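You operate a simulated robot arm through the tools that you are given. There is no shell and no other tool. Be economical: measure what you need, move in short steps, check, and stop when the job is done.

Carry out the task below with a simulated two-armed robot. There is one attempt and no reset: what you move stays moved.

JOB
Shut the ivy card in the flower press and tighten both wing nuts, holding the press steady.

Only the result counts: the job must be done as asked and must still hold three seconds after the hand-in. Knocking over, shifting, dropping, spilling or breaking anything else fails it.

ROBOT AND FRAMES
Two 6-joint arms with two-finger parallel grippers on one trunk, on a base that drives. Base frame: it is fixed to the floor where the robot stands at the start and does not move with it; the origin is under the middle of the robot, x ahead of it, y to its left, z up. Lengths are in m, angles in degrees, forces in N, time in s.
The left shoulder is at the start at [0.06, 0.187, 1.222], the right one opposite. With the tool pointing down near the work surface each hand reaches from about 0.1 to 0.6 m from the robot's upright axis, wherever it stands, measured 20 degrees to its own side. Places, roughly: brass wing nut [0.4, 0.5, 0.9]; flower press bed [0.4, 0.4, 0.9]; flower press board [0.5, 0.4, 1]; steel wing nut [0.4, 0.3, 0.9]. Payload 1.57 kg a hand.
Tool frame (each hand has its own): the origin (TCP) lies between the finger pads and is the grasp point; the fingertips stand 0.03 m ahead of it; z points along the fingers, y is the line along which they close. Largest opening 0.11 m; finger width 0.024, thickness 0.012; the body of the gripper, 0.048 by 0.112 m, starts 0.078 m behind the TCP.
Orientation is told as [roll, pitch, yaw] about the base's x, y, z axes, in that order, counted from this pose: with the fingers straight down and closing along the base's y, the tool's x points along the base's -x, its y along +y and its z along -z.

CONTROLS
- The arms move only by the tool play_rows. It takes "left_series", "right_series" or both (then of equal length, played together; a hand with none holds still); each is a list of rows, each a list of 7 numbers: the opening, from 0 (shut) to 1 (fully open), then the shift along the tool's x, y, z in units of 200 mm (1.0 is 200 mm), then the turn, a rotation vector about the tool's x, y, z in units of 90 degrees (1.0 is 90 degrees). In form: [[grip, x, y, z, ax, ay, az], ...]. A call has 1 to 10 rows; each row is the pose to reach, as a shift and turn from the pose commanded when the call began, along the tool's axes at that moment. A call with a number of a shift or a turn outside -1 to 1 is refused whole. Rows are played at 5 a second. More than 0.05 m and 8.6 degrees between two rows, or a gripper value outside its range, and nothing of the call is played. Where a pose cannot be reached the arm comes as near as it can. A force on the tool above 40 N (or 10 N above the force at the start of the call, whichever is more), or a blocked arm, ends the call early, and 0.2 s more pass. Each finger travels about 0.153 m/s and halts on what it meets, pressing with about 43 N; the grip force reading is that of the motor and also rises with nothing between the fingers. The clock runs only during rows and for 0.2 s after the last one: add rows that repeat a pose to give the fingers time. It gives the time, the measured TCP pose, the force on the tool (base axes), the opening and the grip force at its end, in the units of the frame above (readings bear some noise), with the torque about the TCP (base axes, N m) and any sound that the robot's microphone picked up.
- Cameras (640 x 400 px; columns grow to the right, rows downward): "scene" is now at [0.0148, 0.0224, 1.7663]; the picture's right is [0.28, -0.96, 0.00], its down [-0.71, -0.21, -0.67] and it looks along [0.64, 0.19, -0.74] (base axes); focal length 249 px, centre (320, 200). "left" rides on the left gripper at [0.07, -0.016, -0.141] in its tool frame; the picture's right is [0.23, 0.97, 0.00], its down [-0.86, 0.20, -0.48] and it looks along [-0.47, 0.11, 0.88] (tool axes); focal length 222 px, centre (320, 200). "right" rides on the right gripper at [0.07, 0.016, -0.141] in its tool frame; the picture's right is [-0.23, 0.97, 0.00], its down [-0.86, -0.20, -0.48] and it looks along [-0.47, -0.11, 0.88] (tool axes); focal length 222 px, centre (320, 200).
- snapshot(camera): a new picture of that camera. No time passes.
- lift_body(by): slides the trunk up (or, below 0, down) by that many m; the arms and the scene camera ride with it, the base frame stays. It gives what a move gives, with no picture.
- drive_base(legs): drives the robot by 1 to 6 legs, each [ahead, left, turn to the left] in m, m and degrees, along the robot's own axes; the way and the turn of a leg run together, so that a leg with both is an arc; at most 1.5 m and 180 degrees a leg. The arms and the cameras ride along, it lands a little off, and it stops where it bumps. It gives what a move gives.
- turn_head(pan, tilt): turns the head with the scene camera to pan (to the left, within 86 degrees either way) and tilt (down, from -29 to 69), counted from straight ahead of the robot. It gives what a move gives.
- pixel_to_xyz(camera, pixels): for up to 12 pixels [column, row] of the newest picture of that camera ("zoom" is the newest enlarged one), the place [x, y, z] in the base frame of the surface seen there, good to about 0.003 m. No time passes.
- enlarge(camera, box): a new picture of the part [left, top, right, bottom] of that camera's present view, enlarged. No time passes.
- finish_job(): hands the job in; it is judged then, once.

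Go step by step. Measure first, check grasps and placings, and put right what went wrong. The budget is 80 turns and 58 pictures, counting those below and the enlarged ones. Unless the task says otherwise, let go and move clear before handing in, and close with one line.

The tools are called after ">>>" as name(argument=value, ...) on one line, values as JSON. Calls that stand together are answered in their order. play_rows: Moves the arms, as the interface text tells. Its arguments: {"type":"object","properties":{"left_series":{"type":"array"},"right_series":{"type":"array"}},"required":[]} The other tools are called the same way: lift_body (by) slides the trunk up or down; drive_base (legs) drives the base; turn_head (pan, tilt) turns the head that bears the scene camera; snapshot (camera) takes a picture; pixel_to_xyz (camera, pixels) gives the place of the surface under pixels of a picture; enlarge (camera, box) takes an enlarged picture of a part of a camera's view; finish_job () hands the job in.

At the start:

```text
clock: 0.0
left_eef_pos: [0.3737, 0.411, 1.2745]
left_ee_rot: [0.0, -0.1, 0.0]
left_wrist_force: [-0.7, -0.2, 0.7]
left_ft_torque: [0.01, 0.01, 0.02]
left_finger_gap: 0.1099
left_grip_force: 0.0
right_eef_pos: [0.2809, 0.0135, 1.1829]
right_ee_rot: [0.0, -0.1, 0.1]
right_wrist_force: [0.3, -0.3, -0.3]
right_ft_torque: [0.02, 0.0, -0.02]
right_finger_gap: 0.1099
right_grip_force: 0.0
trunk travel left (down, up): [-0.85, 0.14]
robot x, y, heading: [-0.0036, -0.0021, -0.5]
head pan, tilt: [16.3, 48.0]
```

scene: 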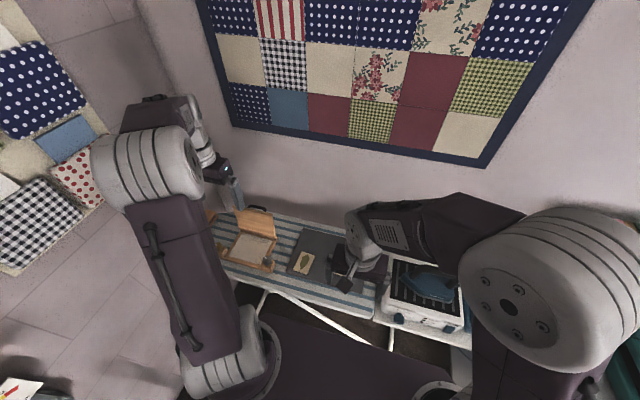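
right: 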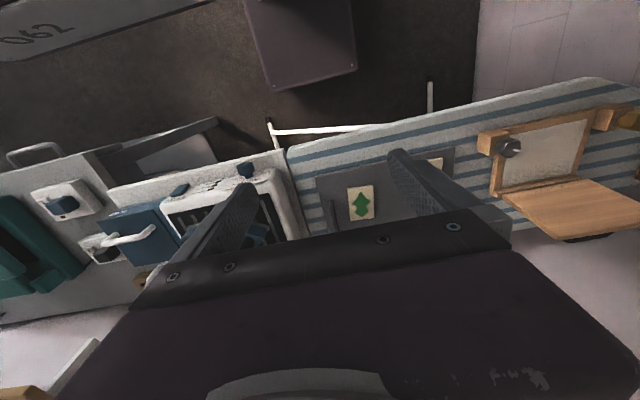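
left: 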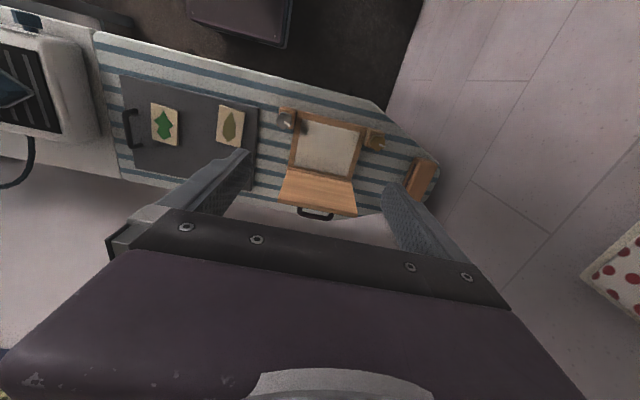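

The left picture shows an open press around (320,150) and two cards at (165,125) and (230,125) on a grey tray. I'll enlarge these to tell the cards apart and see the press.

>>> enlarge(camera="left", box=[90, 60, 450, 230])

>>> pixel_to_xyz(camera="left", pixels=[[165, 125], [230, 125], [325, 145], [287, 120], [376, 138], [315, 190], [280, 205], [357, 215], [352, 180], [290, 170], [420, 180], [190, 115]])

>>> enlarge(camera="scene", box=[190, 180, 390, 310])

```text
1.78 times, centred on (270, 145) of left
```

zoom: 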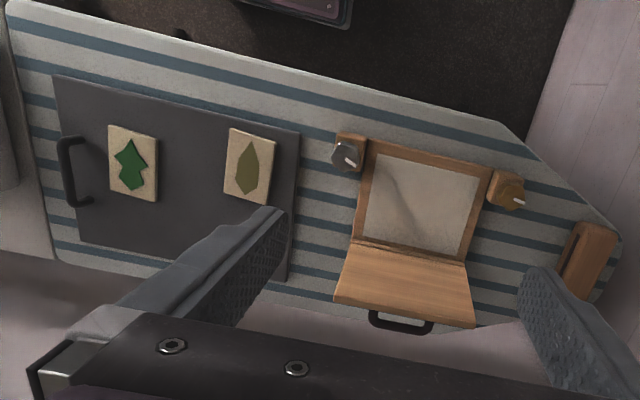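

```text
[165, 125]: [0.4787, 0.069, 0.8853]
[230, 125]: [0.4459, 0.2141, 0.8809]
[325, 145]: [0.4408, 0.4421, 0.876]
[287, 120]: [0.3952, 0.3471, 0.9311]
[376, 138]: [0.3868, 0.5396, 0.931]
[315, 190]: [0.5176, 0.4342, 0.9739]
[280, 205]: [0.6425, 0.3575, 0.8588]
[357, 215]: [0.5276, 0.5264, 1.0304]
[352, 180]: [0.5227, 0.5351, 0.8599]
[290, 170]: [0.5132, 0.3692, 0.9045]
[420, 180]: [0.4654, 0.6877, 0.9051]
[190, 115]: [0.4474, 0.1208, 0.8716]
```

```text
3.08 times, centred on (290, 245) of scene
```

zoom: 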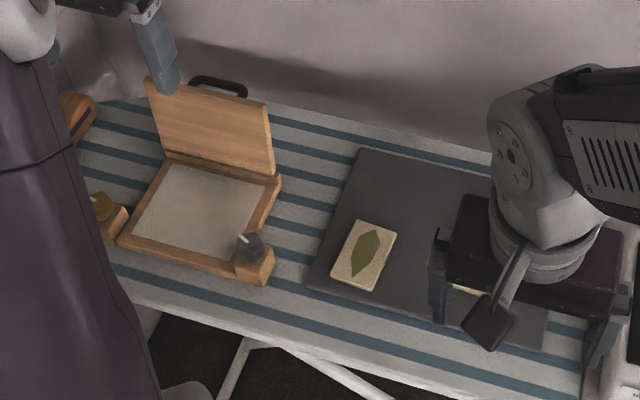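

The ivy (lobed green leaf) is the card at about [0.479, 0.069]; the olive lance-leaf one is the decoy. The press is at y≈0.44, so I'll drive left so both hands reach it, then look again.

>>> drive_base(legs=[[0, 0.3, 0.5]])

>>> snapshot(camera="right")

>>> snapshot(camera="scene")

```text
clock: 2.0
left_eef_pos: [0.369, 0.7017, 1.2732]
left_ee_rot: [-0.1, 0.0, 0.4]
left_wrist_force: [-0.2, -0.5, -0.5]
left_ft_torque: [-0.01, -0.02, 0.0]
left_finger_gap: 0.11
left_grip_force: 0.0
right_eef_pos: [0.2789, 0.3042, 1.1825]
right_ee_rot: [-0.1, 0.0, 0.4]
right_wrist_force: [1.2, 1.3, 0.6]
right_ft_torque: [-0.02, 0.02, -0.01]
right_finger_gap: 0.1101
right_grip_force: 0.1
trunk travel left (down, up): [-0.85, 0.14]
robot x, y, heading: [-0.0016, 0.2907, 0.4]
head pan, tilt: [16.3, 48.0]
stopped in leg 1: the robot was blocked; the commanded pose is now the measured one
```

```text
52 pictures are left
```

right: 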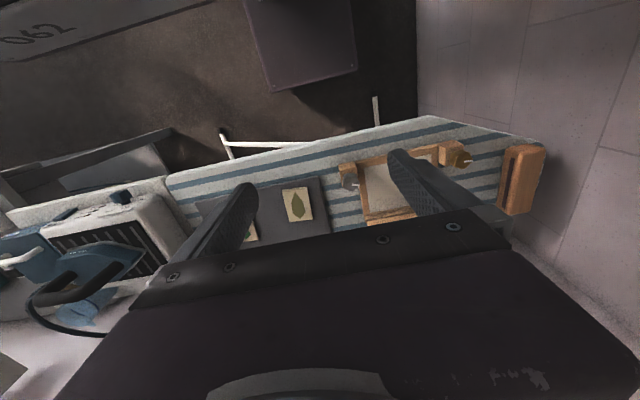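

```text
51 pictures are left
```

scene: 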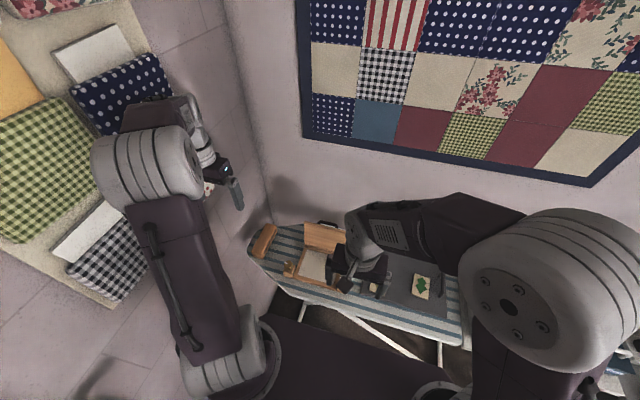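

The base now stands at y=0.29 (it stopped 1 cm short), and the ivy card shows at (422,285). I'll enlarge there and measure.

>>> enlarge(camera="scene", box=[240, 210, 480, 360])

>>> pixel_to_xyz(camera="scene", pixels=[[422, 286], [416, 275], [432, 278], [428, 299], [411, 295], [440, 285], [408, 284]])

```text
2.67 times, centred on (360, 285) of scene
```

zoom: 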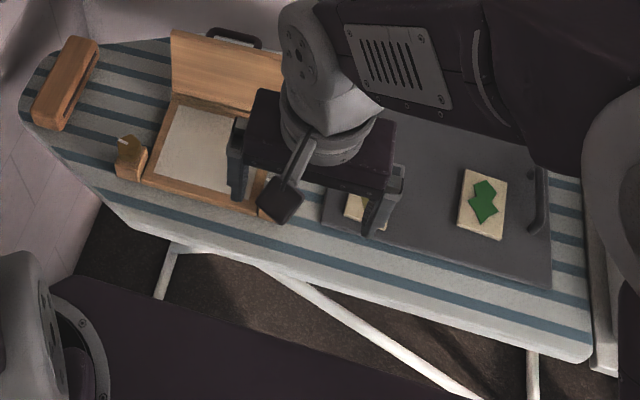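

```text
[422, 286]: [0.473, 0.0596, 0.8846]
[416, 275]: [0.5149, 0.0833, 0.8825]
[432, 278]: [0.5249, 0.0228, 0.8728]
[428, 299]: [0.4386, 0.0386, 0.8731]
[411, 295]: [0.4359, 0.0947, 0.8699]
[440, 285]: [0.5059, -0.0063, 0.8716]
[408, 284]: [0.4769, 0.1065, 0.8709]
```

The card corners in the zoom are about (465,170),(507,177),(499,240),(458,229); I'll measure these and the press features.

>>> pixel_to_xyz(camera="zoom", pixels=[[468, 173], [504, 180], [497, 236], [461, 226], [483, 203], [130, 143], [122, 178], [172, 35], [180, 100], [210, 150], [235, 36], [200, 197]])

```text
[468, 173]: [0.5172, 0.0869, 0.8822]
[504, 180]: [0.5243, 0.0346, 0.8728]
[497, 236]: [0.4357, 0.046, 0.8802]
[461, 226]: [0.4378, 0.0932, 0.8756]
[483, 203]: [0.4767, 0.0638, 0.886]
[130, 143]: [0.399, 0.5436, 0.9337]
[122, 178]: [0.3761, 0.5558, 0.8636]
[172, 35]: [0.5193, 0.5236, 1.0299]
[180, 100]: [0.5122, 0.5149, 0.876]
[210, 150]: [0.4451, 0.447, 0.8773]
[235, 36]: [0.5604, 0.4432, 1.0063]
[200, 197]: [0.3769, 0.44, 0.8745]
```

The ivy card centre is about [0.477, 0.066], 0.052 wide in y, top 0.884, turned about -5°. I'll carry the right hand over it with the jaws partly open.

>>> play_rows(right_series=[[0.8, -0.165, -0.158, 0, 0, 0, 0.01], [0.8, -0.33, -0.316, 0, 0, 0, 0.02], [0.8, -0.495, -0.474, 0, 0, 0, 0.03], [0.8, -0.66, -0.632, 0, 0, 0, 0.04], [0.8, -0.825, -0.79, 0, 0, 0, 0.05], [0.8, -0.99, -0.95, 0, 0, 0, 0.06], [0.8, -0.99, -0.95, 0.2, 0, 0, 0.06], [0.8, -0.99, -0.95, 0.4, 0, 0, 0.06]])

>>> snapshot(camera="right")

>>> enlarge(camera="scene", box=[240, 210, 400, 310])

```text
clock: 3.8
left_eef_pos: [0.3708, 0.7012, 1.2729]
left_ee_rot: [0.0, 0.1, 0.5]
left_wrist_force: [0.6, -0.7, -0.4]
left_ft_torque: [0.01, 0.01, -0.06]
left_finger_gap: 0.1098
left_grip_force: 0.0
right_eef_pos: [0.4797, 0.1138, 1.1027]
right_ee_rot: [0.0, 0.2, -4.9]
right_wrist_force: [-0.7, 0.5, 0.0]
right_ft_torque: [0.03, 0.01, 0.03]
right_finger_gap: 0.0881
right_grip_force: 0.0
trunk travel left (down, up): [-0.85, 0.14]
robot x, y, heading: [-0.001, 0.2863, 0.4]
head pan, tilt: [16.3, 48.0]
```

```text
49 pictures are left
```

right: 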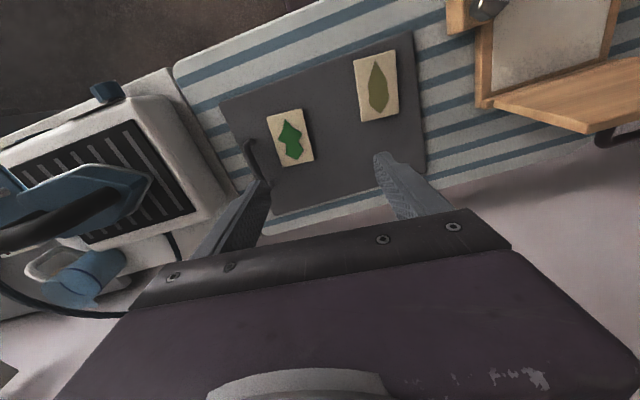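

```text
4.00 times, centred on (320, 260) of scene
```

zoom: 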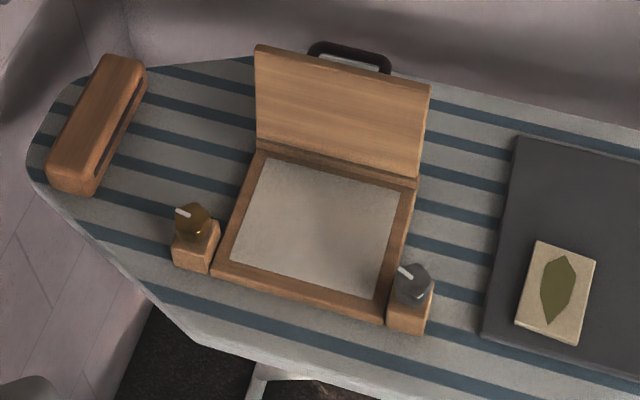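

The card lies aligned with the tool in the right view, corners about (267,113),(303,108),(314,160),(279,167). I'll measure these and the press features.

>>> pixel_to_xyz(camera="right", pixels=[[270, 115], [301, 110], [311, 158], [282, 164], [290, 137], [230, 110], [372, 85]])

>>> pixel_to_xyz(camera="zoom", pixels=[[408, 285], [402, 272], [192, 222], [182, 212], [398, 315], [190, 250], [270, 165], [235, 255], [370, 293], [395, 200], [300, 310], [350, 52]])

```text
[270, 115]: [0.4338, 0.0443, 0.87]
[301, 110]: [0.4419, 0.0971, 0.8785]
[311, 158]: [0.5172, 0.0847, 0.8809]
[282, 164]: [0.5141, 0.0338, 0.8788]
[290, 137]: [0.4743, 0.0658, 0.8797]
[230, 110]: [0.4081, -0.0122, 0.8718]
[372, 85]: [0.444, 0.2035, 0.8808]
```

```text
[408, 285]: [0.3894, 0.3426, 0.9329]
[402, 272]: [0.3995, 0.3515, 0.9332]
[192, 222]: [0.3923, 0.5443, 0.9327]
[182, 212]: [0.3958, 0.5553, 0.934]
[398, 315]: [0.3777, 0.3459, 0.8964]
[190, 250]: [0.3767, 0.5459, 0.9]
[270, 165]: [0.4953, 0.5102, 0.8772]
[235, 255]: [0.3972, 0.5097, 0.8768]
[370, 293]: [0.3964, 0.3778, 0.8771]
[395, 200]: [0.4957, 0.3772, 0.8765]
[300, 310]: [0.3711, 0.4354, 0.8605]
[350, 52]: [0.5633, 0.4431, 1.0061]
```

Card centre ≈[0.477,0.065], yaw ≈-8°, bed inside x 0.397–0.497, y 0.377–0.51. I'll descend onto the card and close.

>>> play_rows(right_series=[[0.75, -0.006, -0.12, 0.15, 0, 0, 0.014], [0.75, -0.006, -0.245, 0.33, 0, 0, 0.028], [0.75, -0.006, -0.245, 0.56, 0, 0, 0.028], [0.75, -0.006, -0.245, 0.78, 0, 0, 0.028], [0.75, -0.006, -0.245, 0.92, 0, 0, 0.028], [0.75, -0.006, -0.245, 0.995, 0, 0, 0.028], [0.75, -0.006, -0.245, 0.995, 0, 0, 0.028]])

>>> snapshot(camera="right")

```text
clock: 5.4
left_eef_pos: [0.3709, 0.7025, 1.2741]
left_ee_rot: [-0.1, 0.0, 0.5]
left_wrist_force: [0.1, 1.1, 0.6]
left_ft_torque: [-0.02, 0.0, -0.01]
left_finger_gap: 0.1101
left_grip_force: 0.1
right_eef_pos: [0.4766, 0.065, 0.9023]
right_ee_rot: [0.0, 0.0, -7.5]
right_wrist_force: [0.0, -0.3, 0.2]
right_ft_torque: [0.03, 0.0, 0.02]
right_finger_gap: 0.0826
right_grip_force: 0.1
trunk travel left (down, up): [-0.85, 0.14]
robot x, y, heading: [-0.0038, 0.2913, 0.2]
head pan, tilt: [16.3, 48.0]
```

```text
47 pictures are left
```

right: 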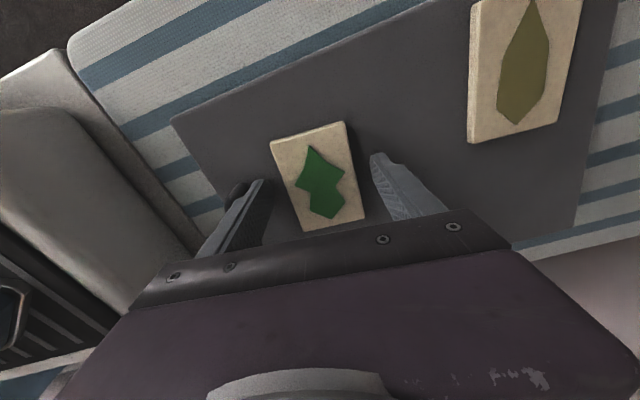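

The fingers straddle the card with no contact force. I'll close and lift.

>>> play_rows(right_series=[[0.4, 0, 0, 0, 0, 0, 0], [0.4, 0, 0, 0, 0, 0, 0], [0.35, 0, 0, 0, 0, 0, 0], [0.35, 0, 0, 0, 0, 0, 0], [0.35, 0, 0, -0.1, 0, 0, 0], [0.35, 0, 0, -0.3, 0, 0, 0], [0.35, 0, 0, -0.5, 0, 0, 0], [0.35, 0, 0, -0.7, 0, 0, 0], [0.35, 0, 0, -0.7, 0, 0, 0]])

>>> snapshot(camera="right")

```text
clock: 7.4
left_eef_pos: [0.371, 0.7016, 1.2738]
left_ee_rot: [0.0, 0.0, 0.4]
left_wrist_force: [0.6, -0.1, -0.1]
left_ft_torque: [-0.02, 0.0, 0.0]
left_finger_gap: 0.1098
left_grip_force: 0.1
right_eef_pos: [0.4761, 0.0651, 1.0438]
right_ee_rot: [0.1, 0.0, -7.5]
right_wrist_force: [-0.1, -0.3, -0.1]
right_ft_torque: [0.0, -0.01, -0.02]
right_finger_gap: 0.056
right_grip_force: 43.3
trunk travel left (down, up): [-0.85, 0.14]
robot x, y, heading: [0.0022, 0.2897, 0.4]
head pan, tilt: [16.3, 48.0]
```

```text
46 pictures are left
```

right: 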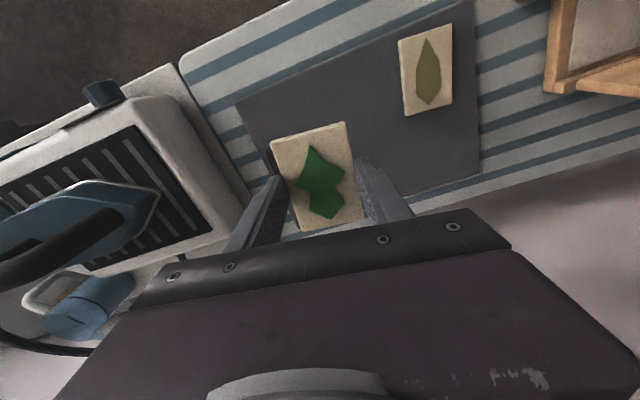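

The card is held (gap 0.056, grip 43 N). I'll carry it towards the press bed centre [0.447, 0.444] and square it.

>>> play_rows(right_series=[[0.35, 0.039, 0.186, 0, 0, 0, -0.016], [0.35, 0.078, 0.372, 0, 0, 0, -0.033], [0.35, 0.118, 0.558, 0, 0, 0, -0.05], [0.35, 0.157, 0.744, 0, 0, 0, -0.067], [0.35, 0.196, 0.93, 0, 0, 0, -0.083], [0.35, 0.196, 0.93, 0, 0, 0, -0.083]])

```text
clock: 8.8
left_eef_pos: [0.3704, 0.7007, 1.2752]
left_ee_rot: [-0.1, 0.0, 0.4]
left_wrist_force: [-0.7, -0.1, 0.1]
left_ft_torque: [0.03, -0.01, 0.01]
left_finger_gap: 0.1098
left_grip_force: 0.1
right_eef_pos: [0.4616, 0.2549, 1.0423]
right_ee_rot: [0.1, 0.0, 0.0]
right_wrist_force: [-0.4, -0.2, -0.5]
right_ft_torque: [0.0, -0.01, -0.01]
right_finger_gap: 0.056
right_grip_force: 42.5
trunk travel left (down, up): [-0.85, 0.14]
robot x, y, heading: [-0.0036, 0.2862, 0.3]
head pan, tilt: [16.3, 48.0]
```

The card is on the way at [0.462, 0.255]. Next: over the bed, then part way down.

>>> play_rows(right_series=[[0.35, 0.02, 0.19, 0, 0, 0, 0], [0.35, 0.04, 0.38, 0, 0, 0, 0], [0.35, 0.06, 0.57, 0, 0, 0, 0], [0.35, 0.073, 0.76, 0, 0, 0, 0], [0.35, 0.073, 0.945, 0, 0, 0, 0], [0.35, 0.073, 0.945, 0.2, 0, 0, 0], [0.35, 0.073, 0.945, 0.4, 0, 0, 0], [0.35, 0.073, 0.945, 0.4, 0, 0, 0]])

>>> snapshot(camera="right")

>>> enlarge(camera="scene", box=[240, 210, 400, 310])

```text
clock: 10.6
left_eef_pos: [0.3698, 0.7013, 1.2743]
left_ee_rot: [0.1, 0.0, 0.4]
left_wrist_force: [0.0, 0.9, 0.5]
left_ft_torque: [0.0, -0.01, 0.01]
left_finger_gap: 0.1099
left_grip_force: 0.0
right_eef_pos: [0.4456, 0.4436, 0.964]
right_ee_rot: [0.0, 0.0, 0.0]
right_wrist_force: [0.1, -0.1, 0.7]
right_ft_torque: [-0.02, 0.0, -0.01]
right_finger_gap: 0.0563
right_grip_force: 43.2
trunk travel left (down, up): [-0.85, 0.14]
robot x, y, heading: [-0.0, 0.2831, 0.5]
head pan, tilt: [16.3, 48.0]
```

```text
45 pictures are left
```

right: 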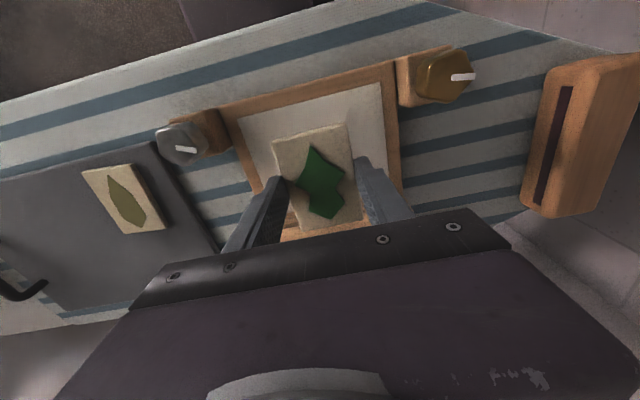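

```text
4.00 times, centred on (320, 260) of scene
```

zoom: 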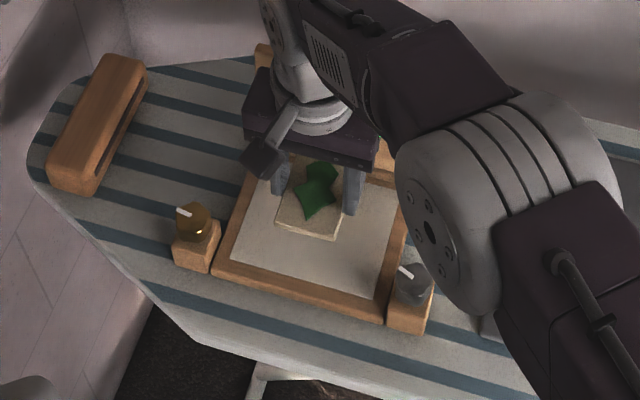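

The card hangs centred over the cream bed with the fingers inside the frame. I'll lower to TCP ≈0.909, release, and rise.

>>> play_rows(right_series=[[0.35, 0, 0, 0.15, 0, 0, 0], [0.35, 0, 0, 0.25, 0, 0, 0], [0.35, 0, 0, 0.275, 0, 0, 0], [0.35, 0, 0, 0.275, 0, 0, 0], [0.65, 0, 0, 0.275, 0, 0, 0], [0.68, 0, 0, 0.275, 0, 0, 0], [0.68, 0, 0, 0.2, 0, 0, 0], [0.68, 0, 0, 0, 0, 0, 0], [0.68, 0, 0, -0.2, 0, 0, 0], [0.68, 0, 0, -0.4, 0, 0, 0]])

>>> snapshot(camera="right")

```text
clock: 12.8
left_eef_pos: [0.3717, 0.7026, 1.2725]
left_ee_rot: [0.0, 0.0, 0.5]
left_wrist_force: [0.5, 1.2, 1.2]
left_ft_torque: [0.01, -0.02, 0.01]
left_finger_gap: 0.1099
left_grip_force: 0.1
right_eef_pos: [0.4459, 0.4436, 1.0447]
right_ee_rot: [0.0, 0.0, 0.0]
right_wrist_force: [1.3, -0.6, 0.1]
right_ft_torque: [-0.02, -0.02, 0.0]
right_finger_gap: 0.0749
right_grip_force: 0.1
trunk travel left (down, up): [-0.85, 0.14]
robot x, y, heading: [-0.0009, 0.289, 0.3]
head pan, tilt: [16.3, 48.0]
```

```text
43 pictures are left
```

right: 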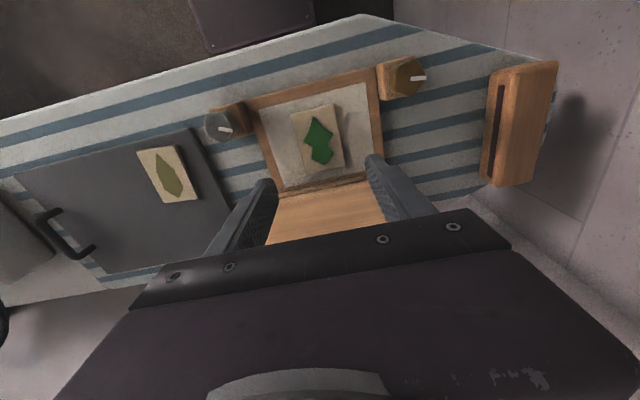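

The ivy card lies flat inside the bed. Next I plan to swing the board shut by its handle (at about [0.56,0.44,1.006]) with a loose cage grip, so I'll raise the right hand and turn it to close along x.

>>> play_rows(right_series=[[0.68, 0, -0.05, -0.2, 0, 0, -0.09], [0.68, 0, -0.1, -0.4, 0, 0, -0.18], [0.68, 0, -0.2, -0.6, 0, 0, -0.27], [0.68, -0.1, -0.3, -0.7, 0, 0, -0.36], [0.68, -0.2, -0.4, -0.7, 0, 0, -0.45], [0.68, -0.3, -0.45, -0.7, 0, 0, -0.54], [0.68, -0.4, -0.45, -0.7, 0, 0, -0.63], [0.68, -0.5, -0.45, -0.7, 0, 0, -0.72], [0.68, -0.55, -0.45, -0.7, 0, 0, -0.81], [0.68, -0.58, -0.45, -0.7, 0, 0, -0.9]])

>>> snapshot(camera="right")

```text
clock: 15.0
left_eef_pos: [0.3709, 0.7019, 1.2732]
left_ee_rot: [0.0, 0.0, 0.4]
left_wrist_force: [0.2, -0.1, 0.2]
left_ft_torque: [-0.01, 0.02, -0.03]
left_finger_gap: 0.1102
left_grip_force: 0.1
right_eef_pos: [0.5348, 0.341, 1.1777]
right_ee_rot: [0.2, 0.0, 81.2]
right_wrist_force: [-0.3, -0.1, -0.3]
right_ft_torque: [0.01, 0.04, -0.02]
right_finger_gap: 0.075
right_grip_force: 0.0
right hand out of reach, approached as far as the arm can: row 8, 9, 10
trunk travel left (down, up): [-0.85, 0.14]
robot x, y, heading: [0.0036, 0.2862, 0.3]
head pan, tilt: [16.3, 48.0]
```

```text
42 pictures are left
```

right: 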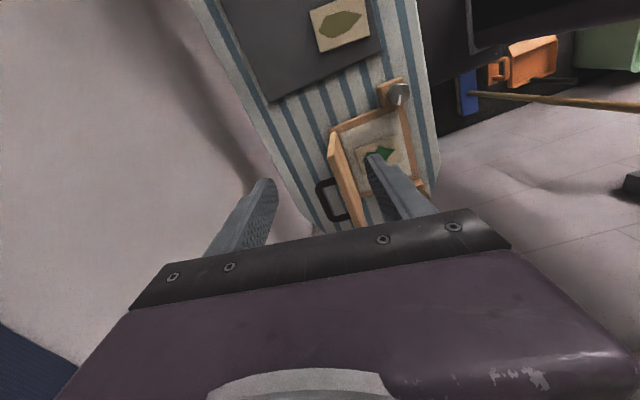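

The right hand hit its reach limit at x=0.535; the handle shows at (330,200). I'll measure the handle, board and wall, and check the base's room ahead.

>>> pixel_to_xyz(camera="right", pixels=[[322, 192], [330, 182], [326, 205], [333, 219], [335, 140], [352, 180], [334, 150], [200, 180], [342, 140]])

>>> enlarge(camera="right", box=[260, 60, 460, 230])

>>> turn_head(pan=15, tilt=65)

>>> snapshot(camera="scene")

```text
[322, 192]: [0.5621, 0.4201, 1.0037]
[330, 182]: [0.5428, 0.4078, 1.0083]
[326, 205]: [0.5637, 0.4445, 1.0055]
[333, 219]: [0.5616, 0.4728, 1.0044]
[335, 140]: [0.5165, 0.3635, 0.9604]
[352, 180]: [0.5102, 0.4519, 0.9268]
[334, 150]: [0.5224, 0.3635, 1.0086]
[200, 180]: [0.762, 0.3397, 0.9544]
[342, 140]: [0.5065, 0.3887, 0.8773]
```

```text
2.35 times, centred on (360, 145) of right
```

zoom: 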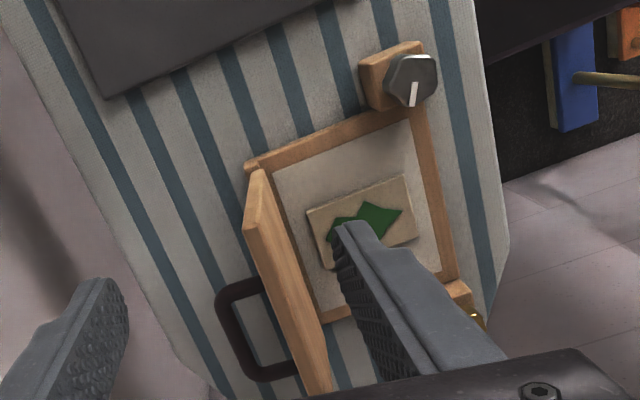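

```text
clock: 15.8
left_eef_pos: [0.3704, 0.7016, 1.274]
left_ee_rot: [0.0, 0.0, 0.4]
left_wrist_force: [-0.4, 0.7, 0.4]
left_ft_torque: [0.01, -0.01, -0.01]
left_finger_gap: 0.11
left_grip_force: 0.2
right_eef_pos: [0.5345, 0.3391, 1.1787]
right_ee_rot: [0.0, 0.0, 80.9]
right_wrist_force: [-0.9, -0.6, -0.4]
right_ft_torque: [-0.02, -0.01, 0.02]
right_finger_gap: 0.0746
right_grip_force: 0.1
trunk travel left (down, up): [-0.85, 0.14]
robot x, y, heading: [0.0015, 0.2823, 0.4]
head pan, tilt: [15.0, 65.0]
```

```text
40 pictures are left
```

scene: 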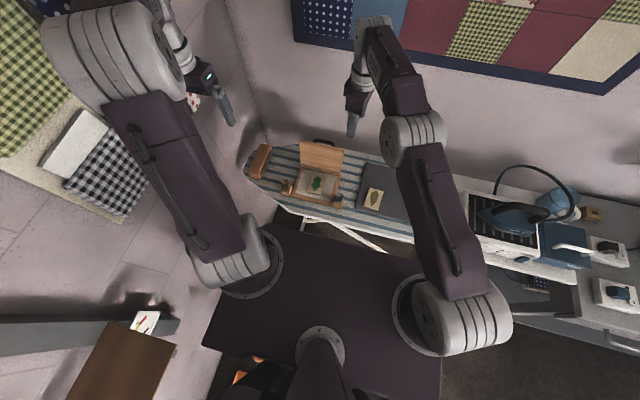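

The handle's outer bar is at x≈0.563, z≈1.005, y 0.41–0.475. To reach it I'd like to drive slightly forward, so I'll measure what lies in front of the base.

>>> pixel_to_xyz(camera="scene", pixels=[[330, 245], [275, 232], [320, 218], [345, 230], [375, 245], [300, 213], [270, 195], [400, 235], [320, 340], [385, 250], [240, 200], [260, 215]])

```text
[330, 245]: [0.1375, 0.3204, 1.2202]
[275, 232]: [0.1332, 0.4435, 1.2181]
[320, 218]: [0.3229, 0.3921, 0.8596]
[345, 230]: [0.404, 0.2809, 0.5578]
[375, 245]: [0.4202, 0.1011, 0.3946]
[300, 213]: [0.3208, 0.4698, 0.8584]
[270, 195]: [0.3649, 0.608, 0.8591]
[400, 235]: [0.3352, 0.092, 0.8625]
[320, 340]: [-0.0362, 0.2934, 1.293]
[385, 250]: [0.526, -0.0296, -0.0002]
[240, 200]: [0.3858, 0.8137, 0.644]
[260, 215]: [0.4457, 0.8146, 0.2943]
```

The left shoulder (y≈0.48) is much better placed for the handle, so no driving is needed. I'll withdraw the right hand and bring the left over, turned -90°.

>>> play_rows(left_series=[[0.6, -0.0, -0.1, 0.0, 0, 0, 0.09], [0.6, -0.0, -0.2, 0.0, 0, 0, 0.18], [0.6, -0.05, -0.3, 0.0, 0, 0, 0.27], [0.6, -0.1, -0.4, 0.0, 0, 0, 0.36], [0.6, -0.2, -0.5, 0.0, 0, 0, 0.45], [0.6, -0.3, -0.6, 0.0, 0, 0, 0.54], [0.6, -0.4, -0.7, 0.0, 0, 0, 0.63], [0.6, -0.5, -0.8, 0.05, 0, 0, 0.72], [0.6, -0.6, -0.9, 0.1, 0, 0, 0.81], [0.6, -0.7, -1.0, 0.15, 0, 0, 0.9]], right_series=[[0.68, 0.15, 0.08, 0, 0, 0, 0], [0.68, 0.3, 0.16, 0, 0, 0, 0], [0.68, 0.45, 0.24, 0, 0, 0, 0], [0.68, 0.6, 0.32, 0, 0, 0, 0], [0.68, 0.75, 0.4, 0, 0, 0, 0], [0.68, 0.9, 0.45, 0, 0, 0, 0], [0.68, 0.95, 0.45, 0, 0, 0, 0], [0.68, 0.95, 0.45, 0, 0, 0, 0], [0.68, 0.95, 0.45, 0, 0, 0, 0], [0.68, 0.95, 0.45, 0, 0, 0, 0]])

>>> snapshot(camera="left")

```text
clock: 18.0
left_eef_pos: [0.5131, 0.5008, 1.2436]
left_ee_rot: [0.1, 0.0, -80.7]
left_wrist_force: [0.1, 0.2, -0.4]
left_ft_torque: [0.03, 0.03, -0.01]
left_finger_gap: 0.0664
left_grip_force: 0.0
right_eef_pos: [0.4167, 0.1659, 1.1788]
right_ee_rot: [0.1, 0.0, 81.0]
right_wrist_force: [-0.1, -0.8, -0.1]
right_ft_torque: [0.04, 0.0, 0.0]
right_finger_gap: 0.075
right_grip_force: 0.1
trunk travel left (down, up): [-0.85, 0.14]
robot x, y, heading: [0.0019, 0.2869, 0.3]
head pan, tilt: [15.0, 65.0]
```

```text
39 pictures are left
```

left: 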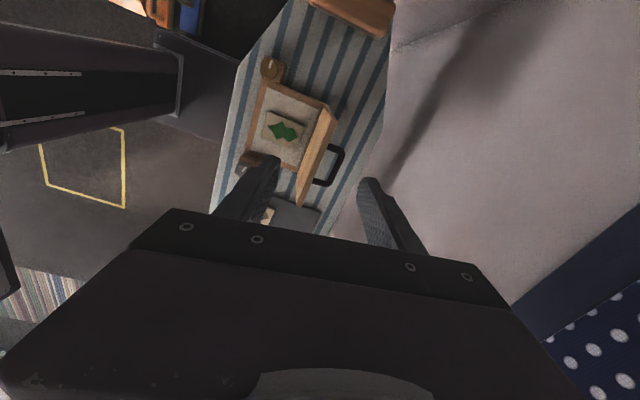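

The left hand is above with the handle at (330,165). I'll align over the bar with a 0.03 opening, finish the turn and stop at TCP z≈1.10 to check.

>>> play_rows(left_series=[[0.4, -0.12, 0.08, 0.1, 0, 0, 0.05], [0.3, -0.24, 0.16, 0.25, 0, 0, 0.1], [0.27, -0.33, 0.222, 0.4, 0, 0, 0.103], [0.27, -0.33, 0.222, 0.6, 0, 0, 0.103], [0.27, -0.33, 0.222, 0.718, 0, 0, 0.103], [0.27, -0.33, 0.222, 0.718, 0, 0, 0.103]])

>>> snapshot(camera="left")

```text
clock: 19.4
left_eef_pos: [0.5654, 0.4432, 1.1012]
left_ee_rot: [0.0, 0.0, -90.0]
left_wrist_force: [-0.4, 0.2, 0.0]
left_ft_torque: [-0.01, 0.0, -0.03]
left_finger_gap: 0.0296
left_grip_force: 0.1
right_eef_pos: [0.4161, 0.1667, 1.1785]
right_ee_rot: [0.0, 0.0, 81.0]
right_wrist_force: [0.0, -0.4, 1.1]
right_ft_torque: [-0.02, 0.01, -0.04]
right_finger_gap: 0.0748
right_grip_force: 0.1
trunk travel left (down, up): [-0.85, 0.14]
robot x, y, heading: [-0.0015, 0.2881, 0.4]
head pan, tilt: [15.0, 65.0]
```

```text
38 pictures are left
```

left: 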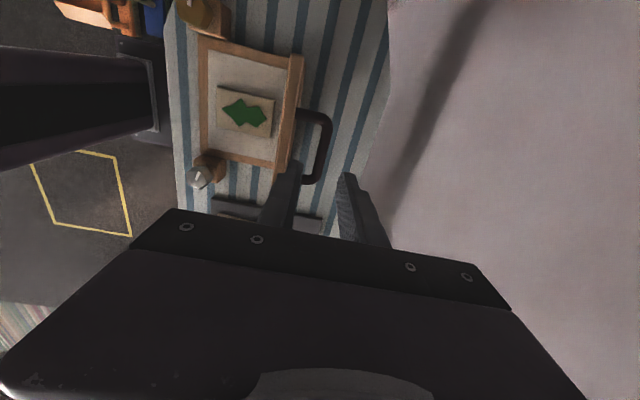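

The bar shows at (325,145) and the inner finger appears over the board-bar gap. I'll measure the board top and bar closely before lowering.

>>> enlarge(camera="left", box=[250, 90, 410, 190])

>>> pixel_to_xyz(camera="left", pixels=[[286, 140], [293, 140], [297, 120], [325, 140], [322, 150], [330, 140], [316, 180], [310, 182]])

```text
4.00 times, centred on (330, 140) of left
```

zoom: 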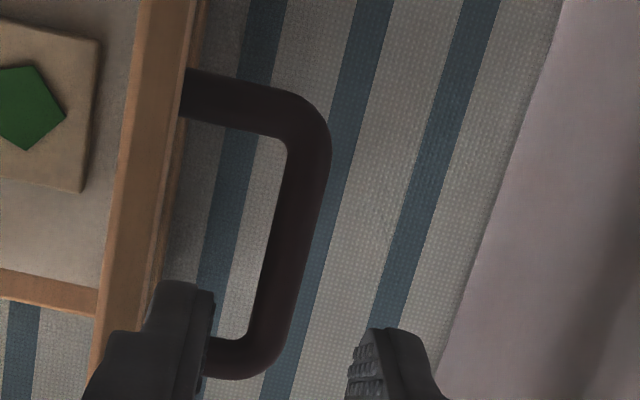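

```text
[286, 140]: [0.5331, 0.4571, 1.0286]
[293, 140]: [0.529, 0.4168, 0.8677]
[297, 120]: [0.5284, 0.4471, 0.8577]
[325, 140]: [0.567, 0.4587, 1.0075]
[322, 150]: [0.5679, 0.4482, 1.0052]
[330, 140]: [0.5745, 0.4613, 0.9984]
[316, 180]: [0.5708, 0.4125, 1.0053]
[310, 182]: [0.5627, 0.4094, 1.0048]
```

The bar's centre is x≈0.567 and the board's back ≈0.537, so I'll shift +4 mm in x and lower to TCP ≈1.018, straddling the bar.

>>> play_rows(left_series=[[0.27, 0, 0.02, 0.1, 0, 0, 0], [0.27, 0, 0.02, 0.2, 0, 0, 0], [0.27, 0, 0.02, 0.3, 0, 0, 0], [0.27, 0, 0.02, 0.416, 0, 0, 0], [0.27, 0, 0.02, 0.416, 0, 0, 0]])

>>> snapshot(camera="left")

```text
clock: 20.6
left_eef_pos: [0.5695, 0.4439, 1.016]
left_ee_rot: [0.0, -0.1, -89.9]
left_wrist_force: [0.2, -0.9, -0.6]
left_ft_torque: [-0.01, -0.01, 0.0]
left_finger_gap: 0.0297
left_grip_force: 0.1
right_eef_pos: [0.416, 0.1664, 1.1777]
right_ee_rot: [0.0, 0.0, 81.0]
right_wrist_force: [-0.6, -0.3, -0.1]
right_ft_torque: [0.04, -0.03, 0.01]
right_finger_gap: 0.0748
right_grip_force: 0.2
trunk travel left (down, up): [-0.85, 0.14]
robot x, y, heading: [-0.0064, 0.2874, 0.6]
head pan, tilt: [15.0, 65.0]
```

```text
36 pictures are left
```

left: 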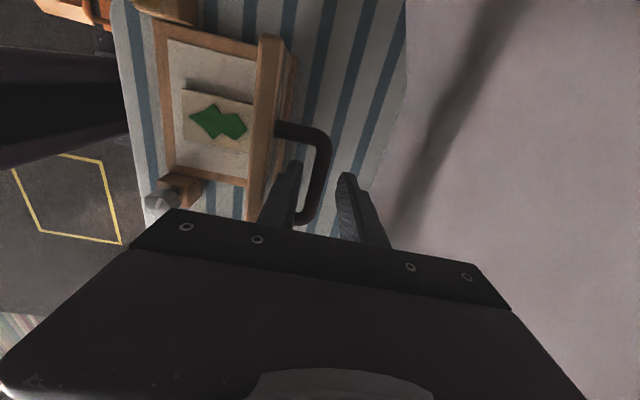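

The fingers straddle the bar. I'll narrow the jaws to a loose cage and swing the board about its hinge (~[0.52, 0.885]) to about 40°, then check.

>>> play_rows(left_series=[[0.16, 0, -0.0125, 0, 0, 0, 0], [0.16, 0, -0.065, -0.018, 0, 0, 0], [0.16, 0, -0.1175, -0.031, 0, 0, 0], [0.16, 0, -0.172, -0.04, 0, 0, 0], [0.16, 0, -0.2265, -0.044, 0, 0, 0], [0.16, 0, -0.281, -0.043, 0, 0, 0], [0.16, 0, -0.3365, -0.038, 0, 0, 0], [0.16, 0, -0.39, -0.028, 0, 0, 0], [0.16, 0, -0.443, -0.014, 0, 0, 0]])

>>> snapshot(camera="left")

>>> enlarge(camera="scene", box=[240, 120, 400, 220])

```text
clock: 22.6
left_eef_pos: [0.4829, 0.4429, 1.0203]
left_ee_rot: [0.1, 0.0, -89.9]
left_wrist_force: [-0.1, -0.2, 0.0]
left_ft_torque: [0.01, 0.0, -0.01]
left_finger_gap: 0.0175
left_grip_force: 0.3
right_eef_pos: [0.4157, 0.1663, 1.1782]
right_ee_rot: [0.0, 0.0, 81.0]
right_wrist_force: [0.7, 0.8, 0.5]
right_ft_torque: [0.0, -0.03, -0.01]
right_finger_gap: 0.0746
right_grip_force: 0.1
trunk travel left (down, up): [-0.85, 0.14]
robot x, y, heading: [-0.0017, 0.288, 0.5]
head pan, tilt: [15.0, 65.0]
```

```text
35 pictures are left
```

left: 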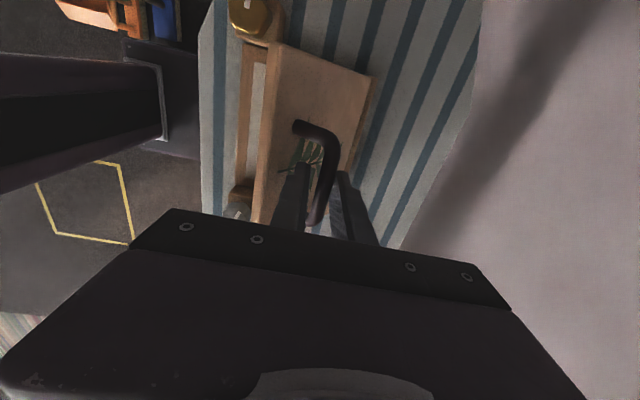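

```text
4.00 times, centred on (320, 170) of scene
```

zoom: 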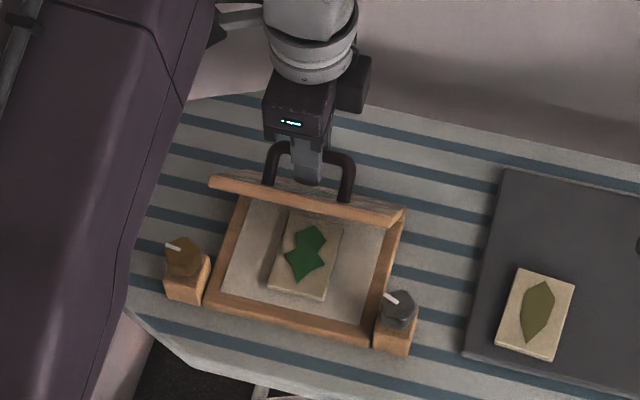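

The board swung cleanly with no force. I'll continue to about 60° in the cage, then look.

>>> play_rows(left_series=[[0.16, 0, -0.05, 0.02, 0, 0, 0], [0.16, 0, -0.101, 0.0435, 0, 0, 0], [0.16, 0, -0.148, 0.072, 0, 0, 0], [0.16, 0, -0.193, 0.103, 0, 0, 0], [0.16, 0, -0.193, 0.103, 0, 0, 0]])

>>> enlarge(camera="scene", box=[240, 120, 400, 220])

>>> enlarge(camera="left", box=[200, 20, 440, 250])

```text
clock: 23.8
left_eef_pos: [0.4431, 0.4439, 0.9976]
left_ee_rot: [-0.2, -0.1, -89.9]
left_wrist_force: [0.8, -0.5, 0.4]
left_ft_torque: [0.01, 0.02, 0.02]
left_finger_gap: 0.0177
left_grip_force: 0.0
right_eef_pos: [0.4158, 0.1669, 1.1783]
right_ee_rot: [0.0, 0.1, 81.0]
right_wrist_force: [-0.7, -0.1, 0.9]
right_ft_torque: [0.07, 0.03, -0.03]
right_finger_gap: 0.0748
right_grip_force: 0.2
trunk travel left (down, up): [-0.85, 0.14]
robot x, y, heading: [-0.0045, 0.2894, 0.2]
head pan, tilt: [15.0, 65.0]
```

```text
4.00 times, centred on (320, 170) of scene
```

zoom: 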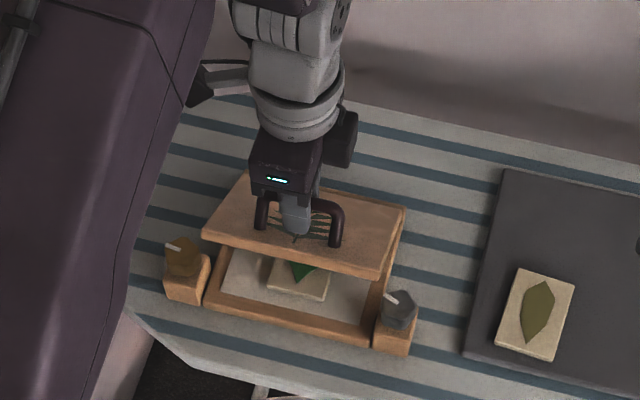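

```text
1.74 times, centred on (320, 135) of left
```

zoom: 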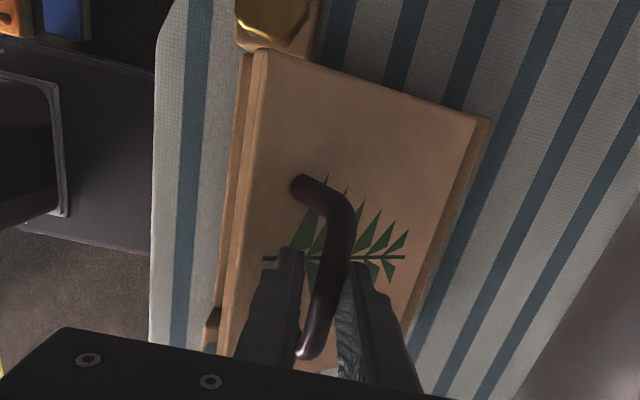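

The board is at about 60° with the bar still in the cage. I'll follow the arc down to fully closed.

>>> play_rows(left_series=[[0.16, 0, -0.042, 0.037, 0, 0, 0], [0.16, 0, -0.0805, 0.0755, 0, 0, 0], [0.16, 0, -0.115, 0.118, 0, 0, 0], [0.16, 0, -0.1465, 0.163, 0, 0, 0], [0.16, 0, -0.168, 0.2, 0, 0, 0], [0.16, 0, -0.1875, 0.241, 0, 0, 0], [0.16, 0, -0.2, 0.27, 0, 0, 0], [0.16, 0, -0.21, 0.29, 0, 0, 0], [0.16, 0, -0.21, 0.29, 0, 0, 0]])

>>> enlarge(camera="scene", box=[240, 120, 400, 220])

>>> enlarge(camera="left", box=[200, 20, 440, 250])

```text
clock: 25.8
left_eef_pos: [0.4017, 0.4436, 0.9417]
left_ee_rot: [0.0, -0.1, -90.0]
left_wrist_force: [3.4, 0.3, 1.7]
left_ft_torque: [-0.03, -0.03, -0.04]
left_finger_gap: 0.0213
left_grip_force: 2.0
right_eef_pos: [0.4173, 0.1661, 1.1779]
right_ee_rot: [0.1, 0.0, 81.1]
right_wrist_force: [0.7, 0.2, -0.3]
right_ft_torque: [0.0, 0.01, -0.02]
right_finger_gap: 0.0751
right_grip_force: 0.0
trunk travel left (down, up): [-0.85, 0.14]
robot x, y, heading: [0.0003, 0.287, 0.3]
head pan, tilt: [15.0, 65.0]
```

```text
4.00 times, centred on (320, 170) of scene
```

zoom: 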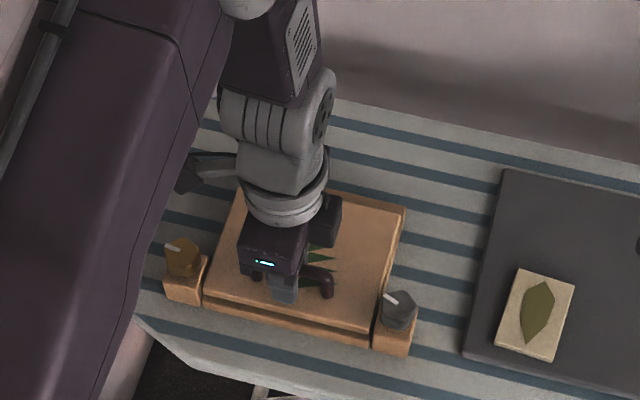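

```text
1.74 times, centred on (320, 135) of left
```

zoom: 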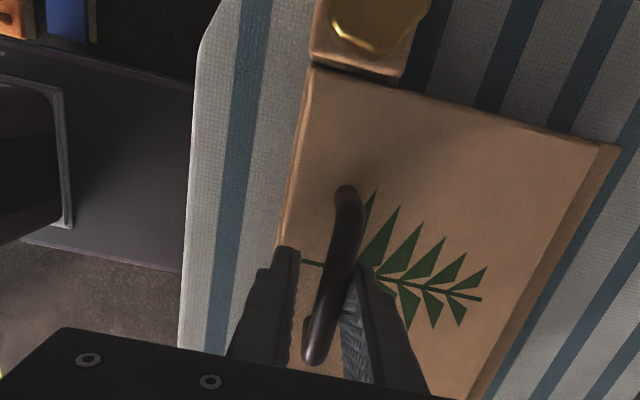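

The board lies on the frame; a 3.4 N x force shows I'm pulling slightly. I'll measure the lid's flatness using this zoom.

>>> pixel_to_xyz(camera="zoom", pixels=[[320, 100], [570, 160], [480, 250], [400, 150], [340, 230], [345, 195], [380, 20], [340, 50], [600, 190]])

>>> play_rows(left_series=[[0.16, 0, 0.02, 0, 0, 0, 0], [0.16, 0, 0.02, 0, 0, 0, 0]])

```text
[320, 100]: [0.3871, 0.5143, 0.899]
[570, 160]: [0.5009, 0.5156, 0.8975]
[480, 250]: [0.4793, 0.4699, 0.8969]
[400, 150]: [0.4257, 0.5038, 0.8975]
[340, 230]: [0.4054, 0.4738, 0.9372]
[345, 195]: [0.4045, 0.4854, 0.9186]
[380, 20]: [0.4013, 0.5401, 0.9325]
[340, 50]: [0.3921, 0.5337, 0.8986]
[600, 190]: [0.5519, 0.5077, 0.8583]
```

```text
clock: 26.4
left_eef_pos: [0.4053, 0.4456, 0.9408]
left_ee_rot: [-0.1, 0.1, -89.9]
left_wrist_force: [-0.5, 0.2, 0.1]
left_ft_torque: [0.02, -0.01, 0.0]
left_finger_gap: 0.0174
left_grip_force: 0.1
right_eef_pos: [0.4157, 0.166, 1.1788]
right_ee_rot: [0.0, -0.1, 80.9]
right_wrist_force: [-0.2, 0.3, -0.1]
right_ft_torque: [-0.05, 0.01, -0.02]
right_finger_gap: 0.0747
right_grip_force: 0.1
trunk travel left (down, up): [-0.85, 0.14]
robot x, y, heading: [-0.0049, 0.2896, 0.7]
head pan, tilt: [15.0, 65.0]
```

The lid is flat at z≈0.898 (front and back), so the press is shut. Now the left hand will lean outward 15° and grip the handle bar to hold the press, while the right goes above the steel nut for a look.

>>> play_rows(left_series=[[0.18, 0.025, 0, 0, 0, -0.08, 0], [0.18, 0.05, 0, 0, 0, -0.167, 0], [0.18, 0.05, 0, 0, 0, -0.167, 0], [0.0, 0.05, 0, 0, 0, -0.167, 0], [0.0, 0.05, 0, 0, 0, -0.167, 0], [0.0, 0.05, 0, 0, 0, -0.167, 0], [0.0, 0.05, 0, 0, 0, -0.167, 0], [0.0, 0.05, 0, 0, 0, -0.167, 0]], right_series=[[0.6, -0.2, 0.06, 0, 0, 0, 0], [0.55, -0.4, 0.12, 0, 0, 0, 0], [0.55, -0.6, 0.18, 0, 0, 0, 0], [0.55, -0.8, 0.24, 0, 0, 0, 0], [0.55, -0.872, 0.254, 0.15, 0, 0, 0], [0.55, -0.872, 0.254, 0.35, 0, 0, 0], [0.55, -0.872, 0.254, 0.5, 0, 0, 0], [0.55, -0.872, 0.254, 0.5, 0, 0, 0]])

>>> snapshot(camera="right")

>>> enlarge(camera="scene", box=[240, 120, 400, 220])

```text
clock: 28.2
left_eef_pos: [0.4061, 0.4535, 0.9416]
left_ee_rot: [-0.2, -15.2, -89.8]
left_wrist_force: [0.4, 0.0, -0.1]
left_ft_torque: [-0.23, 0.02, 0.03]
left_finger_gap: 0.0115
left_grip_force: 29.3
right_eef_pos: [0.393, 0.3462, 1.0795]
right_ee_rot: [0.0, 0.0, 80.9]
right_wrist_force: [0.3, 0.4, 0.0]
right_ft_torque: [0.02, 0.02, 0.02]
right_finger_gap: 0.0605
right_grip_force: 0.1
trunk travel left (down, up): [-0.85, 0.14]
robot x, y, heading: [-0.0017, 0.2867, 0.6]
head pan, tilt: [15.0, 65.0]
```

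```text
29 pictures are left
```

right: 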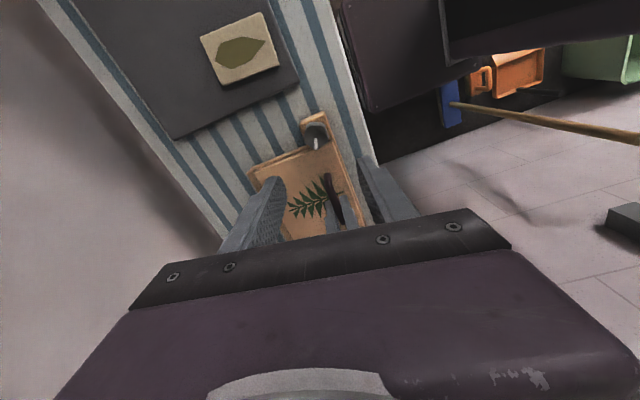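

```text
4.00 times, centred on (320, 170) of scene
```

zoom: 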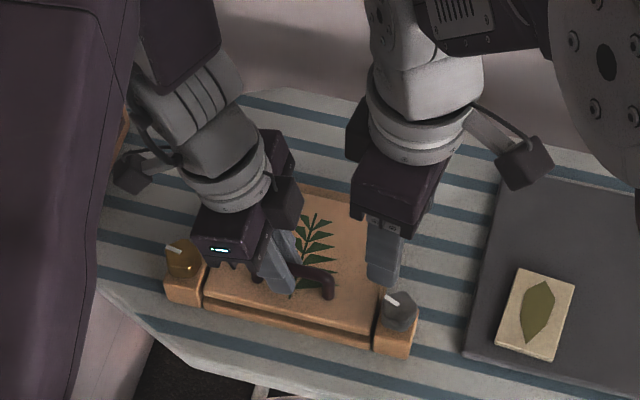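

The left hand holds the bar (gap 0.0115, 29 N). I'll zoom on the steel nut at (316,138) in the right view.

>>> enlarge(camera="right", box=[276, 95, 356, 165])

>>> pixel_to_xyz(camera="right", pixels=[[305, 135], [312, 128], [322, 130], [325, 140], [308, 148], [316, 138], [317, 146]])

```text
5.71 times, centred on (316, 130) of right
```

zoom: 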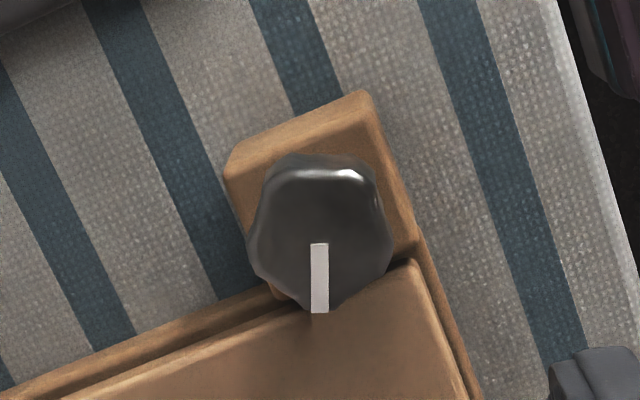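

```text
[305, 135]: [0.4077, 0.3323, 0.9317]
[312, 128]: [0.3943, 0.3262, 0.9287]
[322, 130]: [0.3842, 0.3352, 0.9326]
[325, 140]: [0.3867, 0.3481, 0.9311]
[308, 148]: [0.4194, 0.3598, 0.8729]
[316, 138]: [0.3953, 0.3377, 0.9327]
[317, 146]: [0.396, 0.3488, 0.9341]
```

The knob is about 0.033 across with its pointer toward +y. I'll get its centre precisely.

>>> pixel_to_xyz(camera="zoom", pixels=[[322, 232], [262, 235], [382, 235], [322, 175], [322, 290], [319, 250], [319, 305], [385, 130], [260, 165]])

```text
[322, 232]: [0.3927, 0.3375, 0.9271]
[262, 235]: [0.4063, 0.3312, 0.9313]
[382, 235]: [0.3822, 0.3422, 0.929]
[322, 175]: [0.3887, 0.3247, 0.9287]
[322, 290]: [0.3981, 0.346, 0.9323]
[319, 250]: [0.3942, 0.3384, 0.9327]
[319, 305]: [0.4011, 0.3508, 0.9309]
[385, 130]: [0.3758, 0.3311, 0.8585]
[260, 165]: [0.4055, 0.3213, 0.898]
```

The nut centre is ≈[0.394, 0.339], top ≈0.932. I'll turn the right hand to yaw 60° (across flats beside the pointer vertex) and lower it over the nut, jaws open.

>>> play_rows(right_series=[[0.55, 0.02, -0.005, 0, 0, 0, 0.08], [0.55, 0.034, -0.01, 0.1, 0, 0, 0.16], [0.55, 0.034, -0.01, 0.25, 0, 0, 0.233], [0.55, 0.034, -0.01, 0.4, 0, 0, 0.233], [0.55, 0.034, -0.01, 0.55, 0, 0, 0.233], [0.55, 0.034, -0.01, 0.65, 0, 0, 0.233], [0.55, 0.034, -0.01, 0.728, 0, 0, 0.233], [0.55, 0.034, -0.01, 0.728, 0, 0, 0.233]])

>>> snapshot(camera="right")

```text
clock: 30.0
left_eef_pos: [0.4054, 0.454, 0.941]
left_ee_rot: [0.0, -15.0, -89.9]
left_wrist_force: [0.1, -0.6, 0.2]
left_ft_torque: [0.03, -0.02, 0.01]
left_finger_gap: 0.0116
left_grip_force: 29.2
right_eef_pos: [0.3938, 0.3369, 0.933]
right_ee_rot: [-0.1, 0.0, 60.0]
right_wrist_force: [-0.8, 0.0, -0.5]
right_ft_torque: [-0.02, 0.01, 0.01]
right_finger_gap: 0.0604
right_grip_force: 0.0
trunk travel left (down, up): [-0.85, 0.14]
robot x, y, heading: [-0.0034, 0.2844, 0.4]
head pan, tilt: [15.0, 65.0]
```

```text
26 pictures are left
```

right: 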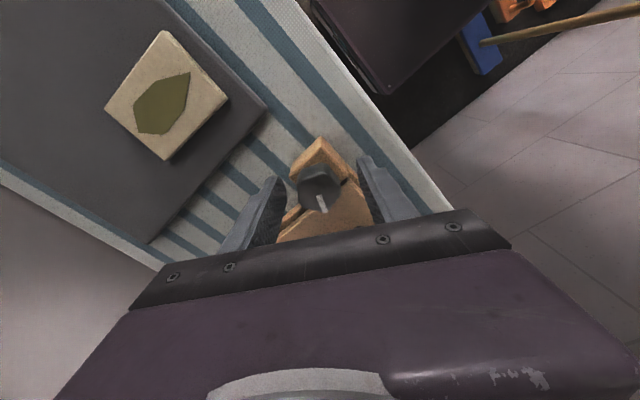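

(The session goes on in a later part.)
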